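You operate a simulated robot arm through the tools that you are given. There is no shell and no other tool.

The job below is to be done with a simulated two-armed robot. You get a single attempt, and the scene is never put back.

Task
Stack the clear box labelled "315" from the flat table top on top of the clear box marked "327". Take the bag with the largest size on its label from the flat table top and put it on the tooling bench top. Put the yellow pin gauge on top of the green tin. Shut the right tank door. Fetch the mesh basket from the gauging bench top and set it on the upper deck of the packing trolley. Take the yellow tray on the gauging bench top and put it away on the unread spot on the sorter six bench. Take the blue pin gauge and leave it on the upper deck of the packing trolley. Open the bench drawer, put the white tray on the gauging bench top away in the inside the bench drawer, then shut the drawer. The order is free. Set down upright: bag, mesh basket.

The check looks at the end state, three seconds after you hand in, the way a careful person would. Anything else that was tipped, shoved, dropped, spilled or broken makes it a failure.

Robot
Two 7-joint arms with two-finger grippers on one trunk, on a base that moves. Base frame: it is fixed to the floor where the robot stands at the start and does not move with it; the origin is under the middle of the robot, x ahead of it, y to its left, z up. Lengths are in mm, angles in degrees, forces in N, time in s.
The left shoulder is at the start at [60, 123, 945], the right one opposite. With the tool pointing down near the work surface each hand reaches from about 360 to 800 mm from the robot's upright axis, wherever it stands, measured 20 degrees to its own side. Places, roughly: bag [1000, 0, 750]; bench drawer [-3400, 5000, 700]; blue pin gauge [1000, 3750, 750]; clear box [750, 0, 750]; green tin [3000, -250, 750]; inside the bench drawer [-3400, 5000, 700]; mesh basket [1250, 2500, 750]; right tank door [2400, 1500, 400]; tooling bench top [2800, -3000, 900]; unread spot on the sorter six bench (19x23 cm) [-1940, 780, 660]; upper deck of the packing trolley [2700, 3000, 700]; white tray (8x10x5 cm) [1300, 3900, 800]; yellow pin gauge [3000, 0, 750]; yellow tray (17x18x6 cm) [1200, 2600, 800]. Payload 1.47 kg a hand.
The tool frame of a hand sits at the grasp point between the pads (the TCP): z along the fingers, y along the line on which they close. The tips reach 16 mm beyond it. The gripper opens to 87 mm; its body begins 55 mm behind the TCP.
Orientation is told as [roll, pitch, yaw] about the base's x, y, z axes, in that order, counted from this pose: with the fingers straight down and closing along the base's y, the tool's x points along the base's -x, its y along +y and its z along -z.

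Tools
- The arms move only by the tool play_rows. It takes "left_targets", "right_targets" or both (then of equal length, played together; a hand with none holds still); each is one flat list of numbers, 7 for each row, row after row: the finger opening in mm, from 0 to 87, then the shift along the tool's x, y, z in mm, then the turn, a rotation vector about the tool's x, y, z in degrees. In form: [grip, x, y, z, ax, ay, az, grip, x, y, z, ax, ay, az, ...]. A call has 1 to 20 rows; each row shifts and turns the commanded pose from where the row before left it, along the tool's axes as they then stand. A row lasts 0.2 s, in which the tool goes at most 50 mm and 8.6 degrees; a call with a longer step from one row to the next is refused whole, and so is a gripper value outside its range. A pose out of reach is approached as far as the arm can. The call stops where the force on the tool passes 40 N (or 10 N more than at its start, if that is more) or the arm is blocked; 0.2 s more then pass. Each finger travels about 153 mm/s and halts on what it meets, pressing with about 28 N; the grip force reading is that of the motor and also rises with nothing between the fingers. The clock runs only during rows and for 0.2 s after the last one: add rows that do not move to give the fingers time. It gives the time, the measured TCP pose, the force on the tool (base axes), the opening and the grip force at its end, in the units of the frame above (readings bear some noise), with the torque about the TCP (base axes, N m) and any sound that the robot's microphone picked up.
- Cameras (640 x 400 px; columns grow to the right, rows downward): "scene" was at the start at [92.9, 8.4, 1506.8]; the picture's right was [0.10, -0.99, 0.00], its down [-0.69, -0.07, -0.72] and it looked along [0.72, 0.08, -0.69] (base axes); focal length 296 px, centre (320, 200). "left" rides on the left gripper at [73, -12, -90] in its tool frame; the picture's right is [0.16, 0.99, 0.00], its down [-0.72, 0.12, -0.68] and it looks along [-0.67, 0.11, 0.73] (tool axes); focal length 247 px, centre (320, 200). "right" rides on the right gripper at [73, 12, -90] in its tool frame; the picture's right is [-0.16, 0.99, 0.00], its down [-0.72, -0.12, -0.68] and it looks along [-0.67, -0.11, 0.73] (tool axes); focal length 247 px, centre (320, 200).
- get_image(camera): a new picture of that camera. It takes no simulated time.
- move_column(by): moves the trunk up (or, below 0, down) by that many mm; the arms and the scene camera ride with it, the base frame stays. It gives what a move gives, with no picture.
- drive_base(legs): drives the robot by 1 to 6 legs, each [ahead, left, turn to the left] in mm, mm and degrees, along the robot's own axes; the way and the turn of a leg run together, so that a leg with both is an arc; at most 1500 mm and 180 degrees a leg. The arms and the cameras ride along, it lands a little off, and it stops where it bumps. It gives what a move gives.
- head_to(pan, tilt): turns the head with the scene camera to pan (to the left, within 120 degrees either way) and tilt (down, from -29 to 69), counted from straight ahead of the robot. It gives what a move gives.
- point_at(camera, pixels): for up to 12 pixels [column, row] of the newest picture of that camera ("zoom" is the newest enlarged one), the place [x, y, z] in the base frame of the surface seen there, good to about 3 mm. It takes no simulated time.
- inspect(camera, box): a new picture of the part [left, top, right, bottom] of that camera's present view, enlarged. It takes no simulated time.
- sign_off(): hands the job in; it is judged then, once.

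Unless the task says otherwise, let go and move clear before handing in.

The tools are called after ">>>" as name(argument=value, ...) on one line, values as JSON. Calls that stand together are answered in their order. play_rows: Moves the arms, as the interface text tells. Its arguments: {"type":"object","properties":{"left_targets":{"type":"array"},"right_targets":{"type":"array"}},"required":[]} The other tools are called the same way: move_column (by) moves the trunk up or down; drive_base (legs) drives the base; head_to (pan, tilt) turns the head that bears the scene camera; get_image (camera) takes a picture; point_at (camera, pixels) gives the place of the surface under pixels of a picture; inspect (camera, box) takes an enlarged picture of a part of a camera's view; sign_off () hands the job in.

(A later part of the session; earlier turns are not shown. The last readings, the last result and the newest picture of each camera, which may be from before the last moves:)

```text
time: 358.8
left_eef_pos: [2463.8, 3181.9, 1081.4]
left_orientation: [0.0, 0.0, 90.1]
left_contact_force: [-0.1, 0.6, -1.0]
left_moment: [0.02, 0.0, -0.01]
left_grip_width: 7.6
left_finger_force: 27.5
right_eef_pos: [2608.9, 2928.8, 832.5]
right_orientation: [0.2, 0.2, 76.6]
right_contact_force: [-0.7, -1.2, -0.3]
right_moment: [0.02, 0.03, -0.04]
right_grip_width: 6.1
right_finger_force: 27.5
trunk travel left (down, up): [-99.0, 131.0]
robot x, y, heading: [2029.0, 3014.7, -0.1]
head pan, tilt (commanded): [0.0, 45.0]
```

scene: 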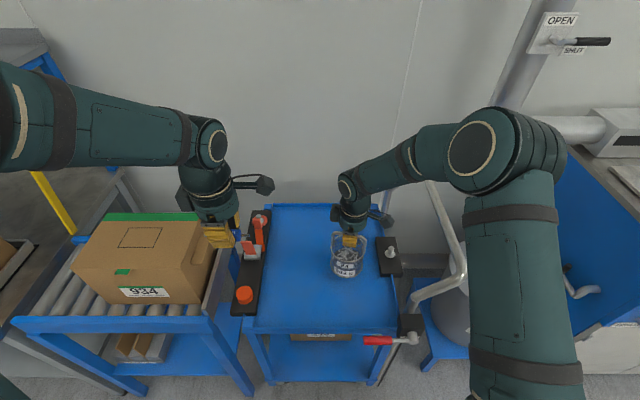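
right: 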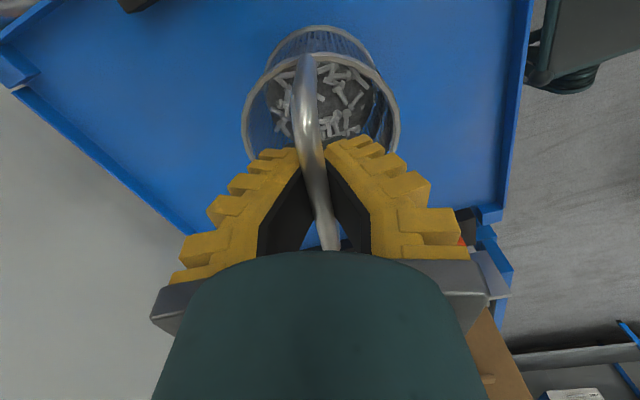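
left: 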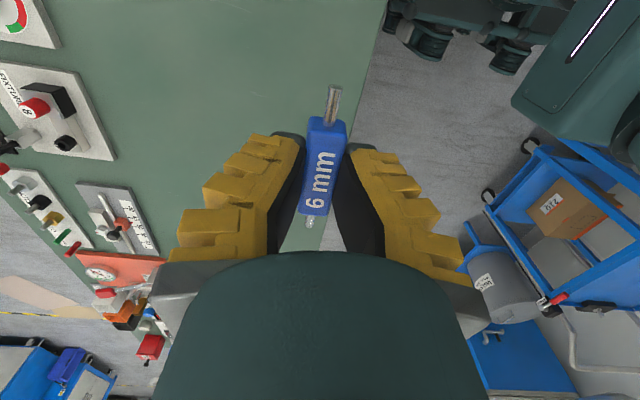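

The load is gone (-0.3 N), so the basket is standing on the deck. I'll open and rise.

>>> play_rows(right_targets=[8, 0, 0, 0, 0, 0, 0, 15, 0, 0, 0, 0, 0, 0, 25, 0, 0, 0, 0, 0, 0, 35, 0, 0, 0, 0, 0, 0, 45, 0, 0, 0, 0, 0, 0, 45, 0, 0, 0, 0, 0, 0])

>>> get_image(camera="right")

>>> play_rows(right_targets=[45, 0, 0, -15, 0, 0, 0, 45, 0, 0, -30, 0, 0, 0, 45, 0, 0, -40, 0, 0, 0, 45, 0, 0, -40, 0, 0, 0, 45, 0, 0, -45, 0, 0, 0])

>>> get_image(camera="scene")

```text
time: 360.1
left_eef_pos: [2463.8, 3181.7, 1079.9]
left_orientation: [0.0, 0.0, 90.1]
left_contact_force: [0.3, 0.3, -0.3]
left_moment: [0.0, -0.01, -0.04]
left_grip_width: 7.6
left_finger_force: 28.1
right_eef_pos: [2607.8, 2929.2, 830.6]
right_orientation: [0.2, 0.1, 76.7]
right_contact_force: [-0.1, 0.4, 0.5]
right_moment: [0.03, -0.02, 0.03]
right_grip_width: 50.5
right_finger_force: 3.7
trunk travel left (down, up): [-99.0, 131.0]
robot x, y, heading: [2028.2, 3012.3, -0.2]
head pan, tilt (commanded): [0.0, 45.0]
```

```text
taken
```

right: 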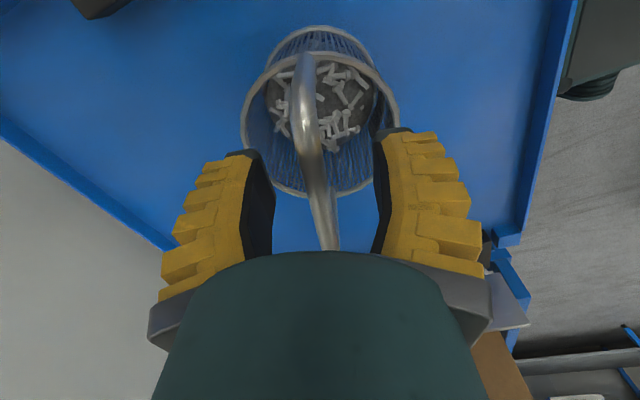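

```text
time: 361.4
left_eef_pos: [2462.7, 3182.0, 1080.5]
left_orientation: [-0.1, 0.0, 90.0]
left_contact_force: [-0.5, 0.8, -0.5]
left_moment: [0.01, 0.0, -0.01]
left_grip_width: 7.4
left_finger_force: 28.2
right_eef_pos: [2608.0, 2928.0, 1004.0]
right_orientation: [0.2, 0.1, 76.7]
right_contact_force: [-0.3, 0.0, -0.1]
right_moment: [0.0, -0.02, 0.0]
right_grip_width: 50.6
right_finger_force: 4.0
trunk travel left (down, up): [-99.0, 131.0]
robot x, y, heading: [2028.1, 3009.2, 0.3]
head pan, tilt (commanded): [0.0, 45.0]
```

```text
taken
```

scene: 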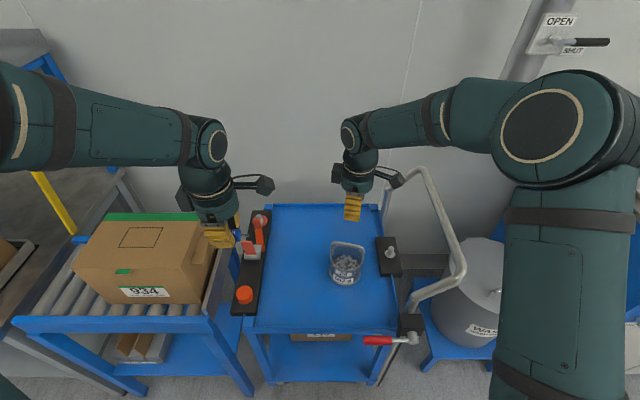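

The basket stands upright on the deck. I'll retract and unwind the right hand while the left carries the blue gauge over (2600, 3110) and starts down.

>>> play_rows(right_targets=[45, 25, 25, -15, 0, 0, 0, 45, 25, 25, -15, 0, 0, 0, 45, 25, 25, -15, 0, 0, 0, 60, 25, 25, -15, 0, 0, 0, 60, 25, 25, -16, 0, 0, 0, 60, 0, 0, 0, 0, 0, 7.7, 60, 0, 0, 0, 0, 0, 7.7, 87, 0, 0, 0, 0, 0, 7.7, 87, 0, 0, 0, 0, 0, 7.7, 87, 0, 0, 0, 0, 0, 7.7, 87, 0, 0, 0, 0, 0, 7.7, 87, 0, 0, 0, 0, 0, 7.7, 87, 0, 0, 0, 0, 0, 7.7, 87, 0, 0, 0, 0, 0, 7.7, 87, 0, 0, 0, 0, 0, 7.7], left_targets=[0, 0, 0, 0, 0, 0, 0, 0, 0, 0, 0, 0, 0, 0, 0, 0, 0, 0, 0, 0, 0, 0, 0, 0, 0, 0, 0, 0, 0, 18, -34.3, 0, 0, 0, 0, 0, 18, -34.3, 0, 0, 0, 0, 0, 18, -34.3, 0, 0, 0, 0, 0, 18, -34.3, 0, 0, 0, 0, 0, 0, 0, 45, 0, 0, 0, 0, 0, 0, 45, 0, 0, 0, 0, 0, 0, 45, 0, 0, 0, 0, 0, 0, 45, 0, 0, 0, 0, 0, 0, 45, 0, 0, 0, 0, 0, 0, 40, 0, 0, 0, 0, 0, 0, 35, 0, 0, 0])

>>> get_image(camera="scene")

>>> get_image(camera="left")

```text
time: 364.6
left_eef_pos: [2600.5, 3107.5, 777.8]
left_orientation: [0.0, 0.0, 90.1]
left_contact_force: [-0.3, -0.2, -0.9]
left_moment: [0.02, -0.03, -0.01]
left_grip_width: 7.6
left_finger_force: 27.7
right_eef_pos: [2459.6, 2837.1, 1077.0]
right_orientation: [0.0, 0.3, -0.5]
right_contact_force: [-0.5, -0.2, 0.2]
right_moment: [-0.03, -0.02, 0.01]
right_grip_width: 87.1
right_finger_force: 0.1
trunk travel left (down, up): [-99.0, 131.0]
robot x, y, heading: [2028.8, 3010.3, 0.2]
head pan, tilt (commanded): [0.0, 45.0]
```

```text
taken
```

scene: 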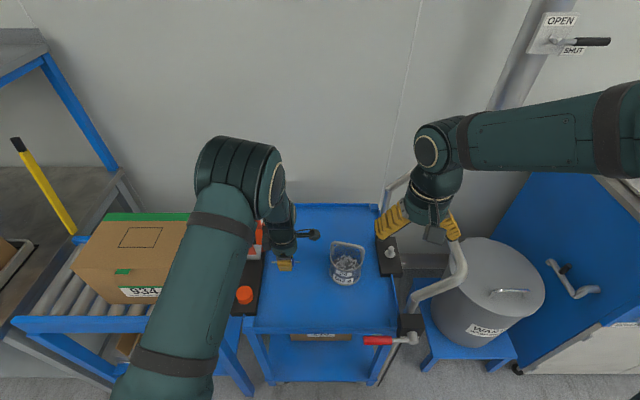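

```text
taken
```

left: 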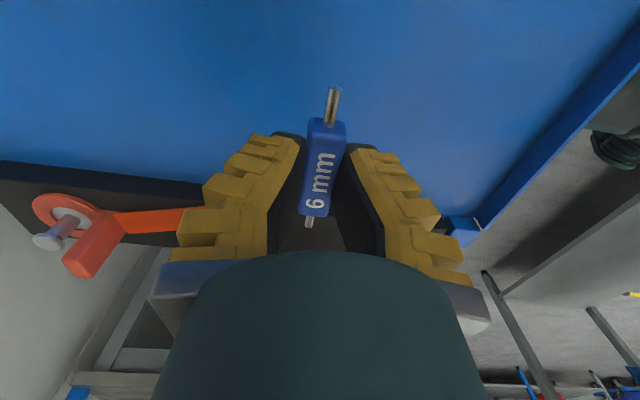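

The gauge is over clear deck. The left forearm passes near the carton, so I'll check that clearance before going lower.

>>> point_at(camera="scene", pixels=[[215, 290], [195, 330], [235, 200], [270, 200], [140, 240], [180, 225], [160, 280], [265, 235], [282, 262]])

```text
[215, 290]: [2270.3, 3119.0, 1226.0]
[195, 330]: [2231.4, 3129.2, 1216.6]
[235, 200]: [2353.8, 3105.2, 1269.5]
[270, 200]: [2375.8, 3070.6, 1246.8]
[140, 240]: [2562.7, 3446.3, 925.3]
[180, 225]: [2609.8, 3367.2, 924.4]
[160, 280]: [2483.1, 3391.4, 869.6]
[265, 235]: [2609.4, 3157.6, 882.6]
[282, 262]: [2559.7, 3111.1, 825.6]
```

The arm is at y≈3110–3130 and the carton starts at y≈3340, so it's clear. I'll lower toward the deck.

>>> play_rows(left_targets=[0, 0, 0, 30, 0, 0, 0, 0, 0, 0, 18, 0, 0, 0, 0, 0, 0, 0, 0, 0, 0])

>>> play_rows(left_targets=[0, 0, 0, 5, 0, 0, 0, 0, 0, 0, 0, 0, 0, 0])

>>> play_rows(left_targets=[0, 0, 0, 3, 0, 0, 0, 0, 0, 0, 0, 0, 0, 0])

>>> play_rows(left_targets=[0, 0, 0, 3, 0, 0, 0, 0, 0, 0, 0, 0, 0, 0])

```text
time: 365.4
left_eef_pos: [2599.5, 3108.4, 730.8]
left_orientation: [0.1, 0.0, 90.1]
left_contact_force: [0.2, -0.5, -0.6]
left_moment: [-0.01, 0.0, 0.0]
left_grip_width: 7.7
left_finger_force: 27.9
right_eef_pos: [2458.2, 2836.1, 1078.0]
right_orientation: [-0.1, 0.3, -0.4]
right_contact_force: [-0.3, -0.8, 0.1]
right_moment: [0.03, 0.02, 0.03]
right_grip_width: 87.2
right_finger_force: 0.0
trunk travel left (down, up): [-99.0, 131.0]
robot x, y, heading: [2029.4, 3011.4, -0.2]
head pan, tilt (commanded): [0.0, 45.0]
```

```text
time: 365.9
left_eef_pos: [2599.7, 3109.4, 727.3]
left_orientation: [0.0, 0.0, 90.2]
left_contact_force: [0.0, -0.5, 0.4]
left_moment: [0.04, 0.04, 0.01]
left_grip_width: 7.6
left_finger_force: 27.8
right_eef_pos: [2458.6, 2836.2, 1077.2]
right_orientation: [0.0, 0.3, -0.3]
right_contact_force: [-0.1, 0.1, 0.2]
right_moment: [0.0, -0.01, 0.0]
right_grip_width: 86.8
right_finger_force: 0.1
trunk travel left (down, up): [-99.0, 131.0]
robot x, y, heading: [2025.3, 3011.7, -0.1]
head pan, tilt (commanded): [0.0, 45.0]
```

```text
time: 366.6
left_eef_pos: [2599.6, 3109.8, 723.9]
left_orientation: [0.0, -0.1, 90.2]
left_contact_force: [-0.4, 0.8, -1.6]
left_moment: [0.02, 0.0, -0.02]
left_grip_width: 7.4
left_finger_force: 28.5
right_eef_pos: [2459.2, 2836.5, 1076.0]
right_orientation: [0.0, 0.1, -0.2]
right_contact_force: [0.8, -0.2, -0.2]
right_moment: [0.04, -0.03, 0.0]
right_grip_width: 87.0
right_finger_force: 0.2
trunk travel left (down, up): [-99.0, 131.0]
robot x, y, heading: [2029.5, 3011.5, -0.1]
head pan, tilt (commanded): [0.0, 45.0]
```

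```text
time: 367.1
left_eef_pos: [2600.6, 3110.4, 721.2]
left_orientation: [-0.1, 0.0, 90.0]
left_contact_force: [-2.1, -1.7, 7.6]
left_moment: [-0.03, 0.03, -0.02]
left_grip_width: 10.7
left_finger_force: 28.1
right_eef_pos: [2458.6, 2836.3, 1078.4]
right_orientation: [0.0, 0.2, -0.3]
right_contact_force: [0.6, -0.8, 0.7]
right_moment: [0.01, -0.02, -0.03]
right_grip_width: 87.1
right_finger_force: 0.0
trunk travel left (down, up): [-99.0, 131.0]
robot x, y, heading: [2028.6, 3013.6, -0.0]
head pan, tilt (commanded): [0.0, 45.0]
```

Contact at z≈721 (7.6 N). I'll release the gauge and rise.

>>> play_rows(left_targets=[12, 0, 0, 0, 0, 0, 0, 18, 0, 0, 0, 0, 0, 0, 26, 0, 0, 0, 0, 0, 0, 34, 0, 0, 0, 0, 0, 0, 34, 0, 0, 0, 0, 0, 0, 34, 0, 0, -15, 0, 0, 0, 38, 0, 0, -30, 0, 0, 0, 45, 0, 0, -40, 0, 0, 0, 45, 0, 0, -45, 0, 0, 0, 45, 0, 0, -45, 0, 0, 0, 45, 0, 0, -45, 0, 0, 0, 45, 0, 0, -45, 0, 0, 0, 45, 0, 0, -45, 0, 0, 0])

>>> get_image(camera="left")

>>> get_image(camera="scene")

```text
time: 369.9
left_eef_pos: [2600.6, 3111.4, 1031.2]
left_orientation: [0.0, 0.0, 90.2]
left_contact_force: [0.1, -0.9, -0.1]
left_moment: [-0.02, -0.02, 0.01]
left_grip_width: 50.5
left_finger_force: 3.6
right_eef_pos: [2459.7, 2836.2, 1077.5]
right_orientation: [0.0, 0.2, -0.4]
right_contact_force: [-0.2, -0.7, 0.7]
right_moment: [0.01, -0.01, 0.02]
right_grip_width: 86.8
right_finger_force: 0.1
trunk travel left (down, up): [-99.0, 131.0]
robot x, y, heading: [2024.8, 3011.9, -0.1]
head pan, tilt (commanded): [0.0, 45.0]
```

```text
taken
```

left: 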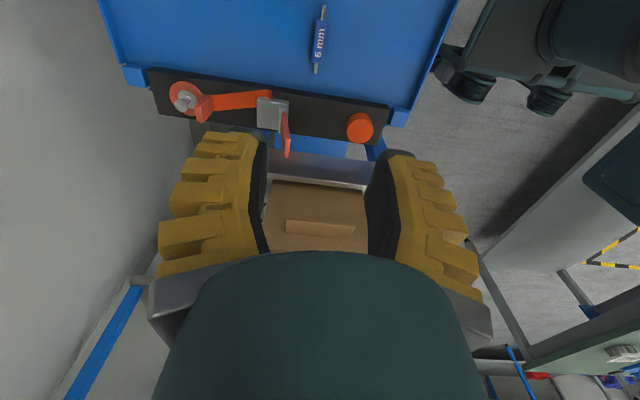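

```text
taken
```

scene: 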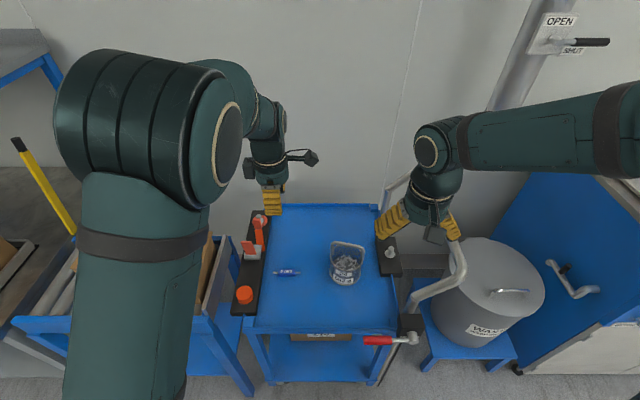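

The blue gauge lies on the trolley's upper deck at (287,272), next to the upright basket at (345,262). I'll retract the left hand and unwind its yaw, then back away to fetch the yellow tray.

>>> play_rows(left_targets=[45, -18.7, 35.5, -12, 0, 0, 0, 45, -18.7, 35.5, -12, 0, 0, 0, 60, -18.7, 35.5, -12, 0, 0, 0, 60, -18.7, 35.5, -12, 0, 0, 0, 60, 0, 0, 0, 0, 0, 8.2, 60, 0, 0, 0, 0, 0, 8.2, 87, 0, 0, 0, 0, 0, 8.2, 87, 0, 0, 0, 0, 0, 8.2, 87, 0, 0, 0, 0, 0, 8.2, 87, 0, 0, 0, 0, 0, 8.2, 87, 0, 0, 0, 0, 0, 8.2, 87, 0, 0, 0, 0, 0, 8.2, 87, 0, 0, 0, 0, 0, 8.2, 87, 0, 0, 0, 0, 0, 8.2, 87, 0, 0, 0, 0, 0, 8.2])

>>> get_image(camera="scene")

```text
time: 373.1
left_eef_pos: [2459.1, 3184.8, 1078.8]
left_orientation: [0.0, -0.1, -0.2]
left_contact_force: [-0.3, 0.3, -0.8]
left_moment: [0.02, -0.03, 0.01]
left_grip_width: 86.9
left_finger_force: 0.0
right_eef_pos: [2458.5, 2836.8, 1077.6]
right_orientation: [0.2, 0.1, -0.3]
right_contact_force: [-0.4, -0.1, -0.5]
right_moment: [-0.02, 0.0, 0.0]
right_grip_width: 86.9
right_finger_force: 0.1
trunk travel left (down, up): [-99.0, 131.0]
robot x, y, heading: [2029.8, 3011.3, 0.0]
head pan, tilt (commanded): [0.0, 45.0]
```

```text
taken
```

scene: 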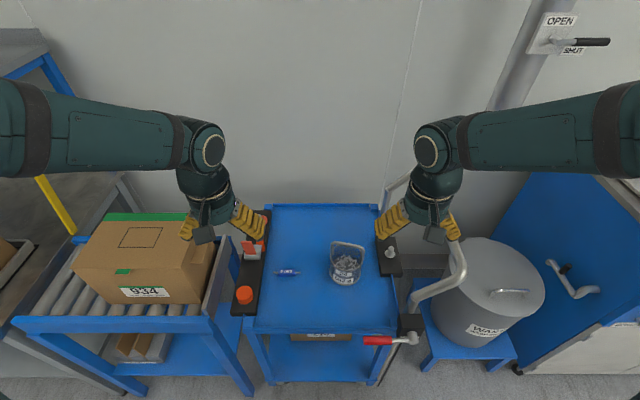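

All tidy on the trolley. I'll back off, slide to y≈2600 and turn to face the gauging bench by the yellow tray.

>>> drive_base(legs=[[-140, 0, 0], [0, -410, 0], [0, 0, 90], [0, 0, 90], [120, 0, 0]])

>>> get_image(camera="scene")

```text
time: 386.6
left_eef_pos: [1336.1, 2440.5, 1078.3]
left_orientation: [0.0, 0.0, 178.4]
left_contact_force: [0.3, 0.0, 0.0]
left_moment: [0.02, -0.03, -0.03]
left_grip_width: 86.9
left_finger_force: 0.1
right_eef_pos: [1344.2, 2788.1, 1076.7]
right_orientation: [0.0, 0.3, 178.1]
right_contact_force: [0.1, -0.2, 0.0]
right_moment: [-0.01, -0.04, 0.0]
right_grip_width: 87.1
right_finger_force: 0.1
trunk travel left (down, up): [-99.0, 131.0]
robot x, y, heading: [1769.3, 2601.5, 178.7]
head pan, tilt (commanded): [0.0, 45.0]
```

```text
taken
```

scene: 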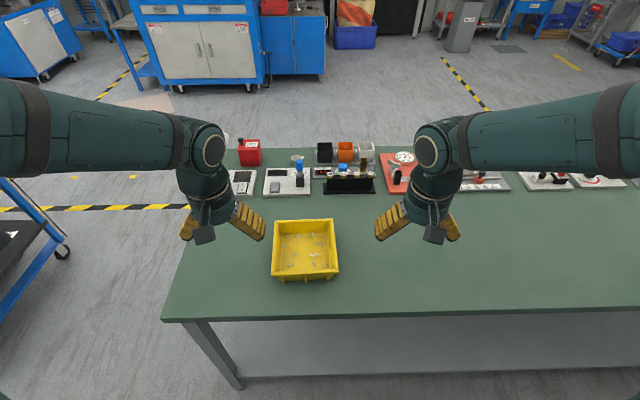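

The yellow tray is at (305,250), nearly square to me. I'll measure its rim.

>>> inspect(camera="scene", box=[255, 205, 355, 295])

>>> point_at(camera="zoom", pixels=[[134, 105], [500, 95], [525, 345], [115, 365], [320, 95], [320, 350], [125, 235], [512, 215], [320, 225], [320, 300], [180, 225]])

```text
4.44 times, centred on (305, 250) of scene
```

zoom: 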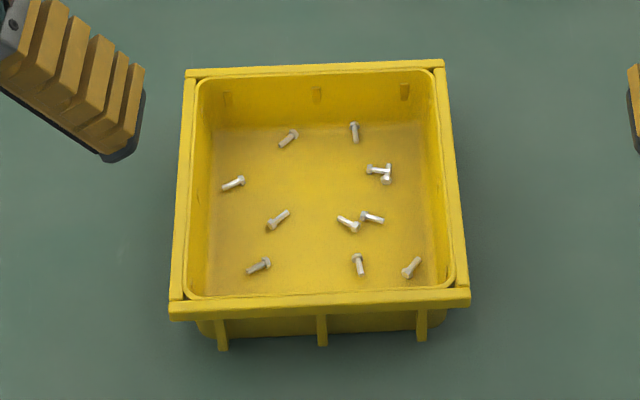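

```text
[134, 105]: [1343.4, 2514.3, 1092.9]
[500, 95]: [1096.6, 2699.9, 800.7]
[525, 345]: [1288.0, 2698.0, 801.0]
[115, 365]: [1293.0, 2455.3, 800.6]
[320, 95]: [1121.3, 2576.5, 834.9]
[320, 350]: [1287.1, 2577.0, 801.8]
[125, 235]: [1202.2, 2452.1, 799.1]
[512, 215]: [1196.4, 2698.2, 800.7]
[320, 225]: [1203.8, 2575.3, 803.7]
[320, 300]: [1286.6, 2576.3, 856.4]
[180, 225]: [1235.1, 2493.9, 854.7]
```

>>> point_at(camera="zoom", pixels=[[188, 85], [182, 180], [178, 280], [440, 75], [448, 170], [461, 280], [320, 70], [320, 296], [196, 180], [438, 170], [172, 180], [456, 170]])

```text
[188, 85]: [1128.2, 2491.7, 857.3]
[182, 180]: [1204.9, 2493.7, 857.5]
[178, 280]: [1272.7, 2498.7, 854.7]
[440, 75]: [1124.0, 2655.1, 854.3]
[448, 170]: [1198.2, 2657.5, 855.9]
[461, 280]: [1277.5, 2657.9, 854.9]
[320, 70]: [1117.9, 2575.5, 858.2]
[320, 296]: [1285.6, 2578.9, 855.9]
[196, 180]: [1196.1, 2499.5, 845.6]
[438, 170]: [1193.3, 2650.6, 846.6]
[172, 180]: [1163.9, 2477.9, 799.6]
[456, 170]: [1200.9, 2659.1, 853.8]
```

The rim top is at z≈856. Wall centrelines are y≈2494 (left) and y≈2657 (right) at mid x≈1202, and the tray is yawed about 2°. I'll rotate the base 3.3° to square up and grip both side walls with both hands.

>>> drive_base(legs=[[0, 0, 3.3]])

>>> get_image(camera="left")

>>> get_image(camera="right")

```text
time: 387.5
left_eef_pos: [1347.6, 2416.5, 1079.5]
left_orientation: [0.0, 0.0, -178.3]
left_contact_force: [-0.8, -0.2, 0.6]
left_moment: [0.02, 0.0, 0.02]
left_grip_width: 86.9
left_finger_force: 0.0
right_eef_pos: [1335.7, 2762.1, 1077.5]
right_orientation: [0.0, 0.3, -178.6]
right_contact_force: [-0.6, 0.3, 0.2]
right_moment: [0.01, -0.02, -0.03]
right_grip_width: 86.8
right_finger_force: 0.1
trunk travel left (down, up): [-99.0, 131.0]
robot x, y, heading: [1770.1, 2601.3, -178.0]
head pan, tilt (commanded): [0.0, 45.0]
```

```text
taken
```

left: 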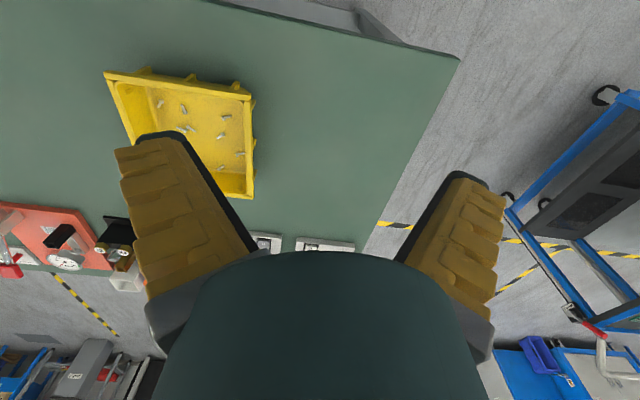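

```text
taken
```

right: 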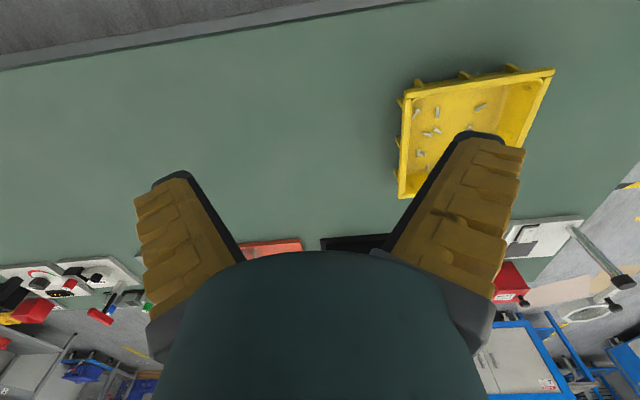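

I'll measure the two side rims with the hand cameras.

>>> point_at(camera="left", pixels=[[249, 105], [249, 125], [249, 150], [250, 175], [250, 192], [244, 150], [253, 150], [180, 85]])

>>> point_at(camera="right", pixels=[[407, 105], [406, 125], [404, 150], [403, 175], [402, 190], [399, 150], [410, 150], [480, 80]])

>>> inspect(camera="left", box=[200, 60, 280, 210])

>>> inspect(camera="right", box=[370, 60, 450, 210])

```text
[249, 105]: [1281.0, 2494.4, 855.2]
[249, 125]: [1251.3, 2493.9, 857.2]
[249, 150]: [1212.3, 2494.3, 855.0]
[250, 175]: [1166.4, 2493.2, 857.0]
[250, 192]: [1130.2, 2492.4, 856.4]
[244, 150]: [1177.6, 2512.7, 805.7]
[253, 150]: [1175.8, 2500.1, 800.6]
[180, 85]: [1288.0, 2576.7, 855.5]
```

```text
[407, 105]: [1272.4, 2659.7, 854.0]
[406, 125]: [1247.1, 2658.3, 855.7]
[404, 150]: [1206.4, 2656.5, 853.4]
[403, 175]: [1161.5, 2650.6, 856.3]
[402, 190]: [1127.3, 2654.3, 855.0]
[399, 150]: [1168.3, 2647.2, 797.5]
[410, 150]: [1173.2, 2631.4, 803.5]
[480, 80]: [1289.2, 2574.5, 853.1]
```

```text
2.67 times, centred on (240, 135) of left
```

zoom: 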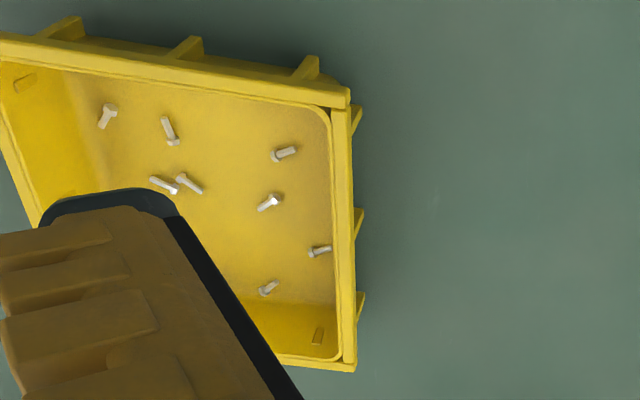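

```text
2.67 times, centred on (410, 135) of right
```

zoom: 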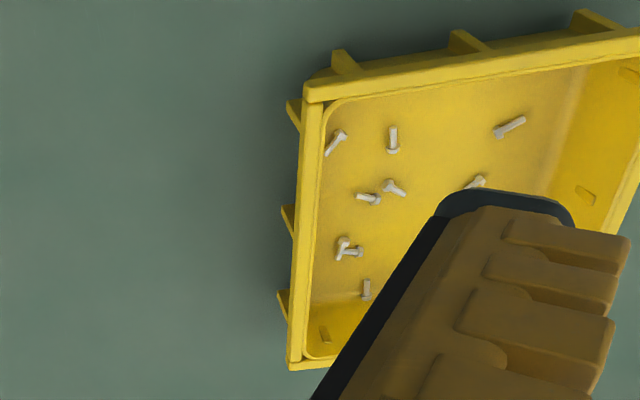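

The ribs on the outside walls leave a clear gap near x≈1195. I'll bring both hands above the two side rims there with fingers partly open, then look.

>>> play_rows(left_targets=[60, -37.3, -20.4, 0, 0, 0, 0, 50, -37.3, -20.4, 0, 0, 0, 0, 50, -37.3, -20.4, 0, 0, 0, 0, 50, -37.3, -20.3, 0, 0, 0, 0, 50, 0, 0, 45, 0, 0, 0, 50, 0, 0, 45, 0, 0, 0, 50, 0, 0, 40, 0, 0, 0], right_targets=[60, -36, 25.6, 0, 0, 0, 0, 50, -36, 25.6, 0, 0, 0, 0, 50, -36, 25.6, 0, 0, 0, 0, 50, -36.2, 25.7, 0, 0, 0, 0, 50, 0, 0, 45, 0, 0, 0, 50, 0, 0, 45, 0, 0, 0, 50, 0, 0, 38, 0, 0, 0])

>>> get_image(camera="left")

>>> get_image(camera="right")

>>> get_image(camera="scene")

```text
time: 389.1
left_eef_pos: [1195.4, 2490.3, 948.2]
left_orientation: [0.0, -0.1, -178.4]
left_contact_force: [0.6, 0.8, 0.3]
left_moment: [-0.01, 0.0, 0.03]
left_grip_width: 55.3
left_finger_force: 3.9
right_eef_pos: [1194.1, 2656.8, 949.6]
right_orientation: [0.0, 0.3, -178.7]
right_contact_force: [0.5, -0.5, -1.1]
right_moment: [-0.01, 0.02, -0.03]
right_grip_width: 55.2
right_finger_force: 3.8
trunk travel left (down, up): [-99.0, 131.0]
robot x, y, heading: [1773.0, 2605.8, -178.3]
head pan, tilt (commanded): [0.0, 45.0]
```

```text
taken
```

left: 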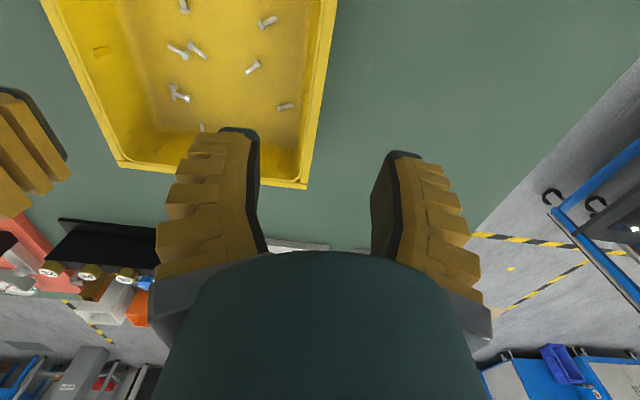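

```text
taken
```

right: 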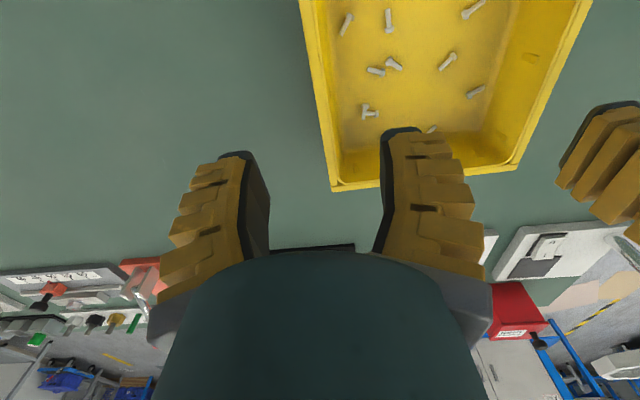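

```text
taken
```

scene: 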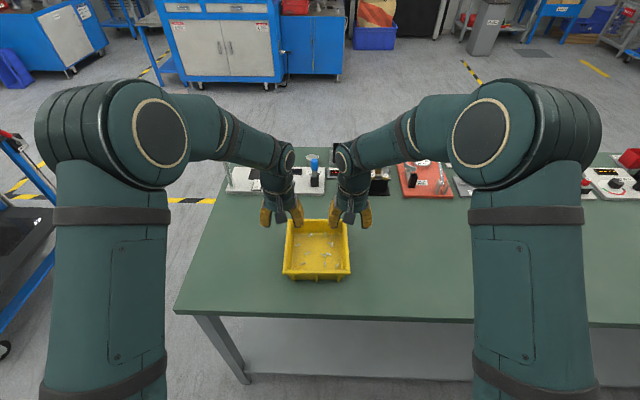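

Both rims pass almost exactly under the TCPs. I'll confirm with point readings.

>>> point_at(camera="left", pixels=[[315, 106], [311, 106], [319, 106], [307, 106], [323, 106], [310, 150], [320, 60]])

>>> point_at(camera="right", pixels=[[322, 106], [318, 106], [326, 106], [314, 106], [330, 106], [329, 150], [313, 60]])

>>> inspect(camera="left", box=[270, 40, 370, 200])

```text
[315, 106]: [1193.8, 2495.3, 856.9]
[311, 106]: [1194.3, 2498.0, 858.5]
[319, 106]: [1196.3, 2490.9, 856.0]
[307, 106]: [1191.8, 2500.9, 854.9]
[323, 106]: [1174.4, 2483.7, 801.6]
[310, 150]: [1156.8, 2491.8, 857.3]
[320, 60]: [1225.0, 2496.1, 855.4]
```

```text
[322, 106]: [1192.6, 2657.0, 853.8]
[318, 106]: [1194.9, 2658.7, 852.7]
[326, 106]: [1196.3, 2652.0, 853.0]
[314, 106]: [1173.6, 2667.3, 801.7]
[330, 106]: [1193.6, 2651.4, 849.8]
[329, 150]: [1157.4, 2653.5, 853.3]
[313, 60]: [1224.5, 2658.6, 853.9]
```

```text
2.50 times, centred on (320, 120) of left
```

zoom: 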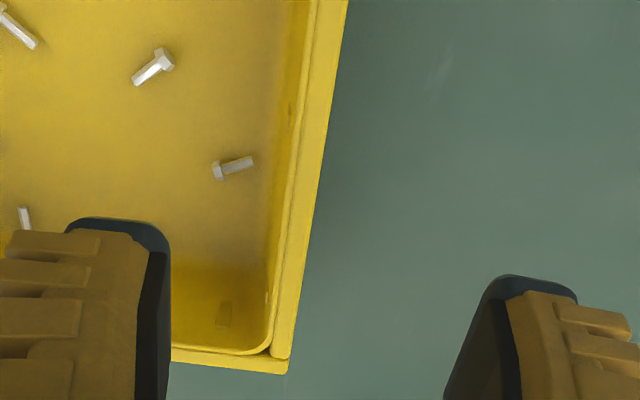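

Only a 5 mm sideways shift is needed on the left. I'll lower both hands to z≈848 and close together.

>>> play_rows(left_targets=[50, 0, -5, 45, 0, 0, 0, 50, 0, 0, 35, 0, 0, 0, 50, 0, 0, 20, 0, 0, 0, 50, 0, 0, 0, 0, 0, 0], right_targets=[50, 0, 1, 45, 0, 0, 0, 50, 0, 0, 35, 0, 0, 0, 50, 0, 0, 21, 0, 0, 0, 50, 0, 0, 0, 0, 0, 0])

>>> get_image(camera="left")

>>> get_image(camera="right")

```text
time: 390.1
left_eef_pos: [1198.0, 2495.9, 847.8]
left_orientation: [0.0, 0.0, -178.3]
left_contact_force: [-0.1, -0.3, 0.3]
left_moment: [0.0, 0.01, -0.01]
left_grip_width: 55.2
left_finger_force: 3.8
right_eef_pos: [1196.0, 2656.7, 847.8]
right_orientation: [0.0, 0.2, -178.5]
right_contact_force: [0.0, -1.0, -0.2]
right_moment: [0.0, -0.05, 0.02]
right_grip_width: 55.3
right_finger_force: 4.0
trunk travel left (down, up): [-99.0, 131.0]
robot x, y, heading: [1770.0, 2601.6, -178.2]
head pan, tilt (commanded): [0.0, 45.0]
```

```text
taken
```

left: 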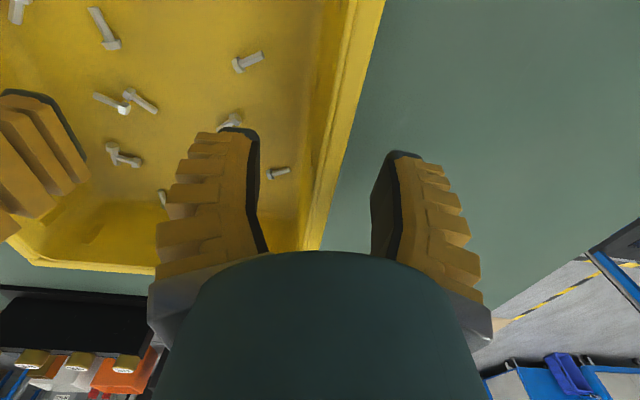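

```text
taken
```

right: 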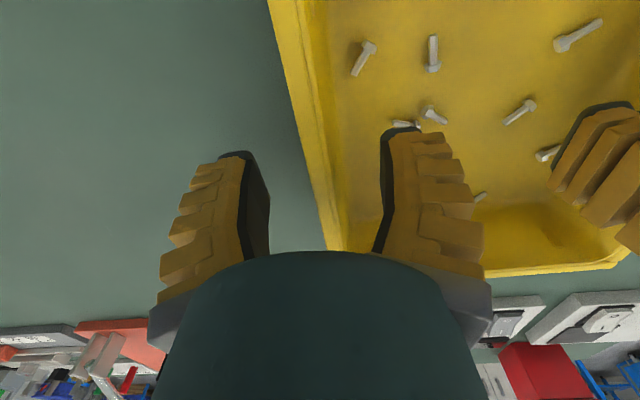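

Each wall is between its fingers. Closing both hands together.

>>> play_rows(left_targets=[42, 0, 0, 0, 0, 0, 0, 32, 0, 0, 0, 0, 0, 0, 22, 0, 0, 0, 0, 0, 0, 10, 0, 0, 0, 0, 0, 0, 0, 0, 0, 0, 0, 0, 0, 0, 0, 0, 0, 0, 0, 0], right_targets=[42, 0, 0, 0, 0, 0, 0, 32, 0, 0, 0, 0, 0, 0, 22, 0, 0, 0, 0, 0, 0, 10, 0, 0, 0, 0, 0, 0, 0, 0, 0, 0, 0, 0, 0, 0, 0, 0, 0, 0, 0, 0])

>>> get_image(camera="left")

>>> get_image(camera="right")

```text
time: 391.5
left_eef_pos: [1197.1, 2497.8, 849.3]
left_orientation: [-0.1, -0.1, -178.4]
left_contact_force: [-1.5, 4.3, 7.8]
left_moment: [0.16, -0.45, -0.09]
left_grip_width: 6.1
left_finger_force: 28.5
right_eef_pos: [1195.9, 2656.8, 848.1]
right_orientation: [0.1, 0.0, -178.6]
right_contact_force: [-1.0, -5.6, 6.9]
right_moment: [-0.12, -0.41, 0.09]
right_grip_width: 6.2
right_finger_force: 27.9
trunk travel left (down, up): [-99.0, 131.0]
robot x, y, heading: [1771.4, 2603.6, -178.3]
head pan, tilt (commanded): [0.0, 45.0]
```

```text
taken
```

left: 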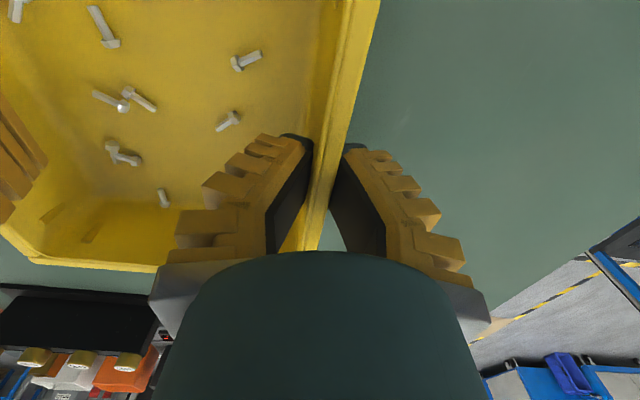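

```text
taken
```

right: 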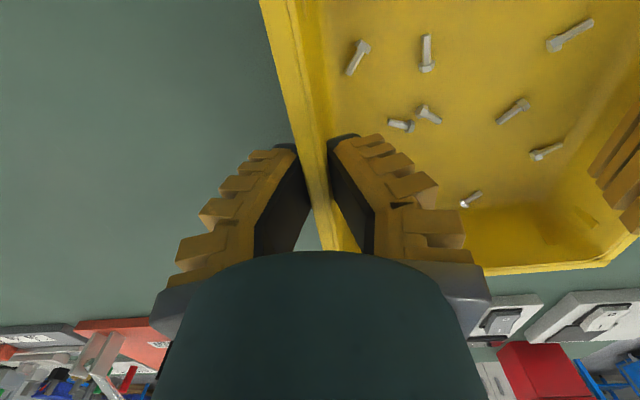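

Both walls are gripped. I'll lift both hands in step and check.

>>> play_rows(left_targets=[0, 0, 0, -6, 0, 0, 0, 0, 0, 0, -10, 0, 0, 0, 0, 0, 0, -14, 0, 0, 0, 0, 0, 0, 0, 0, 0, 0], right_targets=[0, 0, 0, -6, 0, 0, 0, 0, 0, 0, -10, 0, 0, 0, 0, 0, 0, -14, 0, 0, 0, 0, 0, 0, 0, 0, 0, 0])

>>> inspect(camera="scene", box=[240, 170, 400, 300])

```text
time: 392.5
left_eef_pos: [1196.5, 2497.1, 878.4]
left_orientation: [0.2, 0.1, -178.3]
left_contact_force: [2.3, 3.8, -1.1]
left_moment: [0.07, -0.28, -0.19]
left_grip_width: 6.2
left_finger_force: 28.2
right_eef_pos: [1195.4, 2656.6, 877.8]
right_orientation: [0.0, 0.3, -178.6]
right_contact_force: [-2.4, -2.8, 0.5]
right_moment: [-0.1, 0.31, -0.16]
right_grip_width: 6.2
right_finger_force: 28.0
trunk travel left (down, up): [-99.0, 131.0]
robot x, y, heading: [1774.8, 2601.6, -178.2]
head pan, tilt (commanded): [0.0, 45.0]
```

```text
3.08 times, centred on (320, 235) of scene
```

zoom: 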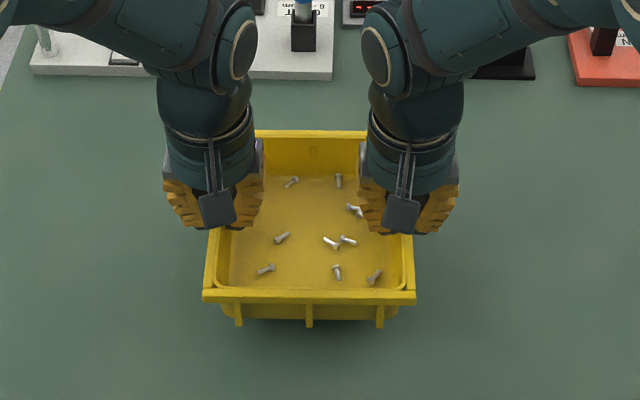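

The tray is up and level. I'll draw both hands back together by 100 mm and raise the trunk for transport.

>>> play_rows(left_targets=[0, 0, 0, -20, 0, 0, 0, 0, 10, 0, -20, 0, 0, 0, 0, 20, 0, -20, 0, 0, 0, 0, 25, 0, 0, 0, 0, 0, 0, 25, 0, 0, 0, 0, 0, 0, 20, 0, 0, 0, 0, 0], right_targets=[0, 0, 0, -20, 0, 0, 0, 0, 10, 0, -20, 0, 0, 0, 0, 20, 0, -20, 0, 0, 0, 0, 25, 0, 0, 0, 0, 0, 0, 25, 0, 0, 0, 0, 0, 0, 20, 0, 0, 0, 0, 0])

>>> move_column(by=80)

>>> inspect(camera="scene", box=[200, 170, 440, 340])

```text
time: 393.9
left_eef_pos: [1295.8, 2499.7, 938.5]
left_orientation: [0.0, -0.1, -178.3]
left_contact_force: [2.3, 7.6, -1.6]
left_moment: [0.11, 0.17, -0.13]
left_grip_width: 6.0
left_finger_force: 27.5
right_eef_pos: [1296.0, 2658.5, 937.4]
right_orientation: [0.1, 0.3, -178.6]
right_contact_force: [-0.3, -8.5, -1.6]
right_moment: [-0.11, -0.12, -0.11]
right_grip_width: 5.9
right_finger_force: 28.2
trunk travel left (down, up): [-99.0, 131.0]
robot x, y, heading: [1773.1, 2602.4, -178.2]
head pan, tilt (commanded): [0.0, 45.0]
```

```text
time: 395.0
left_eef_pos: [1294.0, 2500.9, 1017.1]
left_orientation: [0.0, -0.1, -178.4]
left_contact_force: [1.7, 11.4, -1.0]
left_moment: [0.13, -0.04, -0.13]
left_grip_width: 6.0
left_finger_force: 27.3
right_eef_pos: [1294.9, 2659.3, 1016.2]
right_orientation: [0.0, 0.2, -178.5]
right_contact_force: [-1.4, -10.7, -0.9]
right_moment: [-0.14, 0.04, -0.1]
right_grip_width: 6.0
right_finger_force: 27.6
trunk travel left (down, up): [-179.0, 51.0]
robot x, y, heading: [1774.2, 2602.4, -178.1]
head pan, tilt (commanded): [0.0, 45.0]
```

```text
2.35 times, centred on (320, 255) of scene
```

zoom: 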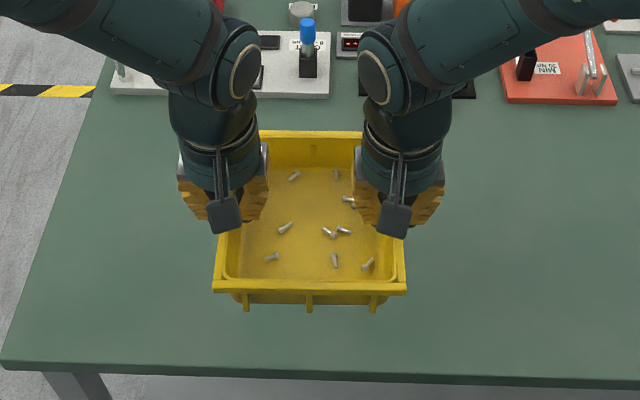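

The tray is level, but the hands are pulling apart with about 11 N sideways. I'll ease them toward each other by 2 mm each.

>>> play_rows(left_targets=[0, 0, -2, 0, 0, 0, 0, 0, 0, 0, 0, 0, 0, 0], right_targets=[0, 0, 2, 0, 0, 0, 0, 0, 0, 0, 0, 0, 0, 0])

```text
time: 395.6
left_eef_pos: [1295.0, 2499.7, 1018.1]
left_orientation: [0.1, 0.0, -178.1]
left_contact_force: [1.8, -5.8, -1.4]
left_moment: [-0.05, -0.03, -0.2]
left_grip_width: 6.1
left_finger_force: 28.5
right_eef_pos: [1295.2, 2658.3, 1016.2]
right_orientation: [-0.1, 0.3, -178.7]
right_contact_force: [-2.5, 7.3, -1.0]
right_moment: [-0.02, 0.06, -0.09]
right_grip_width: 6.1
right_finger_force: 27.5
trunk travel left (down, up): [-179.0, 51.0]
robot x, y, heading: [1773.3, 2602.5, -178.1]
head pan, tilt (commanded): [0.0, 45.0]
```

>>> play_rows(left_targets=[0, 0, 0.8, 0, 0, 0, 0, 0, 0, 0, 0, 0, 0, 0], right_targets=[0, 0, -0.8, 0, 0, 0, 0, 0, 0, 0, 0, 0, 0, 0])

>>> head_to(pan=10, tilt=22)

>>> get_image(camera="scene")

```text
time: 396.2
left_eef_pos: [1295.5, 2499.2, 1018.9]
left_orientation: [0.0, 0.0, -178.3]
left_contact_force: [1.7, -11.8, -0.7]
left_moment: [-0.07, 0.02, -0.15]
left_grip_width: 6.3
left_finger_force: 28.0
right_eef_pos: [1294.9, 2658.7, 1016.9]
right_orientation: [-0.1, 0.3, -178.5]
right_contact_force: [-0.7, 11.7, 0.0]
right_moment: [0.06, -0.04, -0.05]
right_grip_width: 5.9
right_finger_force: 28.1
trunk travel left (down, up): [-179.0, 51.0]
robot x, y, heading: [1772.6, 2603.1, -178.4]
head pan, tilt (commanded): [0.0, 45.0]
```

```text
time: 397.1
left_eef_pos: [1295.1, 2498.7, 1017.7]
left_orientation: [0.0, -0.1, -178.3]
left_contact_force: [2.1, -19.2, -0.9]
left_moment: [-0.14, 0.04, -0.12]
left_grip_width: 6.2
left_finger_force: 28.3
right_eef_pos: [1295.0, 2658.4, 1017.7]
right_orientation: [-0.2, 0.3, -178.6]
right_contact_force: [-1.1, 18.8, -0.6]
right_moment: [0.09, 0.0, -0.09]
right_grip_width: 6.3
right_finger_force: 28.3
trunk travel left (down, up): [-179.0, 51.0]
robot x, y, heading: [1771.3, 2601.8, -178.5]
head pan, tilt (commanded): [10.0, 22.0]
```

```text
taken
```

scene: 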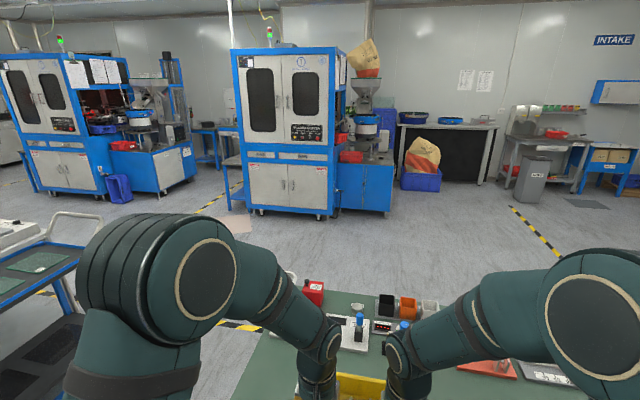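

The sideways force settles slowly and is now 19 N inward. I'll ease the hands apart a little and let it settle.

>>> play_rows(left_targets=[0, 0, 0.7, 0, 0, 0, 0, 0, 0, 0, 0, 0, 0, 0, 0, 0, 0, 0, 0, 0, 0, 0, 0, 0, 0, 0, 0, 0, 0, 0, 0, 0, 0, 0, 0, 0, 0, 0, 0, 0, 0, 0], right_targets=[0, 0, -0.7, 0, 0, 0, 0, 0, 0, 0, 0, 0, 0, 0, 0, 0, 0, 0, 0, 0, 0, 0, 0, 0, 0, 0, 0, 0, 0, 0, 0, 0, 0, 0, 0, 0, 0, 0, 0, 0, 0, 0])

>>> play_rows(left_targets=[0, 0, 0, 0, 0, 0, 0, 0, 0, 0, 0, 0, 0, 0, 0, 0, 0, 0, 0, 0, 0, 0, 0, 0, 0, 0, 0, 0, 0, 0, 0, 0, 0, 0, 0, 0, 0, 0, 0, 0, 0, 0], right_targets=[0, 0, 0, 0, 0, 0, 0, 0, 0, 0, 0, 0, 0, 0, 0, 0, 0, 0, 0, 0, 0, 0, 0, 0, 0, 0, 0, 0, 0, 0, 0, 0, 0, 0, 0, 0, 0, 0, 0, 0, 0, 0])

```text
time: 398.5
left_eef_pos: [1295.2, 2499.9, 1018.2]
left_orientation: [0.0, 0.0, -178.3]
left_contact_force: [1.6, -17.4, -0.8]
left_moment: [-0.13, -0.03, -0.17]
left_grip_width: 6.0
left_finger_force: 27.7
right_eef_pos: [1295.5, 2658.8, 1017.2]
right_orientation: [0.1, 0.3, -178.6]
right_contact_force: [-2.4, 17.4, -1.9]
right_moment: [0.07, 0.07, -0.09]
right_grip_width: 6.2
right_finger_force: 27.6
trunk travel left (down, up): [-179.0, 51.0]
robot x, y, heading: [1774.8, 2603.8, -178.3]
head pan, tilt (commanded): [10.0, 22.0]
```

```text
time: 399.9
left_eef_pos: [1296.3, 2500.1, 1017.7]
left_orientation: [0.0, 0.0, -178.3]
left_contact_force: [2.5, -17.3, -0.6]
left_moment: [-0.14, 0.04, -0.17]
left_grip_width: 6.1
left_finger_force: 28.1
right_eef_pos: [1294.9, 2658.3, 1017.4]
right_orientation: [0.0, 0.3, -178.6]
right_contact_force: [-1.8, 16.7, 0.0]
right_moment: [0.1, -0.02, -0.14]
right_grip_width: 5.9
right_finger_force: 28.1
trunk travel left (down, up): [-179.0, 51.0]
robot x, y, heading: [1774.1, 2598.6, -178.2]
head pan, tilt (commanded): [10.0, 22.0]
```

>>> play_rows(left_targets=[0, 0, 0.8, 0, 0, 0, 0, 0, 0, 0, 0, 0, 0, 0, 0, 0, 0, 0, 0, 0, 0, 0, 0, 0, 0, 0, 0, 0, 0, 0, 0, 0, 0, 0, 0, 0, 0, 0, 0, 0, 0, 0], right_targets=[0, 0, -0.8, 0, 0, 0, 0, 0, 0, 0, 0, 0, 0, 0, 0, 0, 0, 0, 0, 0, 0, 0, 0, 0, 0, 0, 0, 0, 0, 0, 0, 0, 0, 0, 0, 0, 0, 0, 0, 0, 0, 0])

>>> play_rows(left_targets=[0, 0, 0, 0, 0, 0, 0, 0, 0, 0, 0, 0, 0, 0, 0, 0, 0, 0, 0, 0, 0, 0, 0, 0, 0, 0, 0, 0, 0, 0, 0, 0, 0, 0, 0, 0, 0, 0, 0, 0, 0, 0], right_targets=[0, 0, 0, 0, 0, 0, 0, 0, 0, 0, 0, 0, 0, 0, 0, 0, 0, 0, 0, 0, 0, 0, 0, 0, 0, 0, 0, 0, 0, 0, 0, 0, 0, 0, 0, 0, 0, 0, 0, 0, 0, 0])

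```text
time: 401.3
left_eef_pos: [1295.3, 2498.9, 1018.8]
left_orientation: [-0.1, 0.1, -178.4]
left_contact_force: [1.8, -0.7, -0.6]
left_moment: [-0.01, 0.07, -0.11]
left_grip_width: 5.9
left_finger_force: 28.6
right_eef_pos: [1295.1, 2657.1, 1018.5]
right_orientation: [0.1, 0.2, -178.5]
right_contact_force: [-1.2, 1.7, -1.6]
right_moment: [-0.07, -0.02, -0.11]
right_grip_width: 6.0
right_finger_force: 27.6
trunk travel left (down, up): [-179.0, 51.0]
robot x, y, heading: [1774.0, 2604.2, -178.1]
head pan, tilt (commanded): [10.0, 22.0]
```

```text
time: 402.7
left_eef_pos: [1295.2, 2498.4, 1019.1]
left_orientation: [-0.1, 0.0, -178.4]
left_contact_force: [1.7, 7.5, -1.2]
left_moment: [0.15, -0.03, -0.12]
left_grip_width: 5.9
left_finger_force: 28.2
right_eef_pos: [1295.7, 2657.8, 1016.4]
right_orientation: [0.1, 0.1, -178.5]
right_contact_force: [-1.8, -7.5, -1.3]
right_moment: [-0.16, 0.02, -0.1]
right_grip_width: 5.9
right_finger_force: 28.2
trunk travel left (down, up): [-179.0, 51.0]
robot x, y, heading: [1773.9, 2603.4, -177.9]
head pan, tilt (commanded): [10.0, 22.0]
```

The forces are small now. I'll drive back out of the lane, past the near end of the bench, and toward the sorter benches.

>>> drive_base(legs=[[-90, 0, -1.9], [0, 900, 0], [1500, 0, 0], [1100, 0, 0]])

>>> head_to(pan=30, tilt=30)

>>> get_image(camera="scene")

```text
time: 424.1
left_eef_pos: [-1251.5, 1618.7, 1019.2]
left_orientation: [0.1, 0.0, 179.5]
left_contact_force: [1.3, 12.5, -0.6]
left_moment: [0.13, 0.03, -0.12]
left_grip_width: 6.0
left_finger_force: 27.8
right_eef_pos: [-1245.6, 1777.4, 1017.0]
right_orientation: [0.0, 0.2, 179.2]
right_contact_force: [-1.5, -12.0, -0.6]
right_moment: [-0.15, 0.01, -0.06]
right_grip_width: 5.9
right_finger_force: 28.2
trunk travel left (down, up): [-179.0, 51.0]
robot x, y, heading: [-769.6, 1703.1, 179.9]
head pan, tilt (commanded): [10.0, 22.0]
```

```text
time: 424.9
left_eef_pos: [-1250.6, 1619.5, 1018.8]
left_orientation: [0.0, 0.0, 179.4]
left_contact_force: [0.8, 1.9, -0.3]
left_moment: [0.01, -0.08, -0.1]
left_grip_width: 5.9
left_finger_force: 28.0
right_eef_pos: [-1245.3, 1777.7, 1017.8]
right_orientation: [-0.1, 0.2, 179.2]
right_contact_force: [-0.5, -1.8, -0.9]
right_moment: [-0.01, 0.06, -0.07]
right_grip_width: 5.9
right_finger_force: 28.2
trunk travel left (down, up): [-179.0, 51.0]
robot x, y, heading: [-771.3, 1702.7, 179.5]
head pan, tilt (commanded): [30.0, 30.0]
```

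```text
taken
```

scene: 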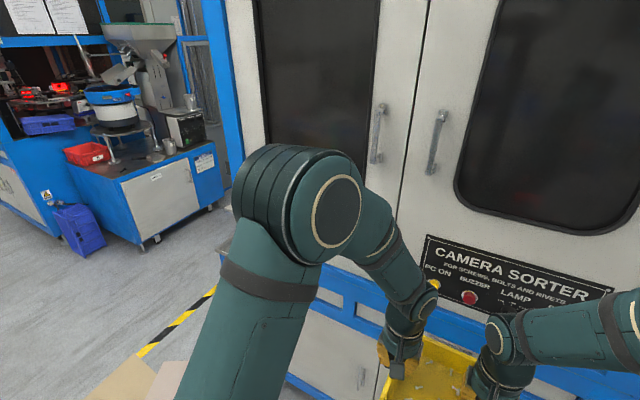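

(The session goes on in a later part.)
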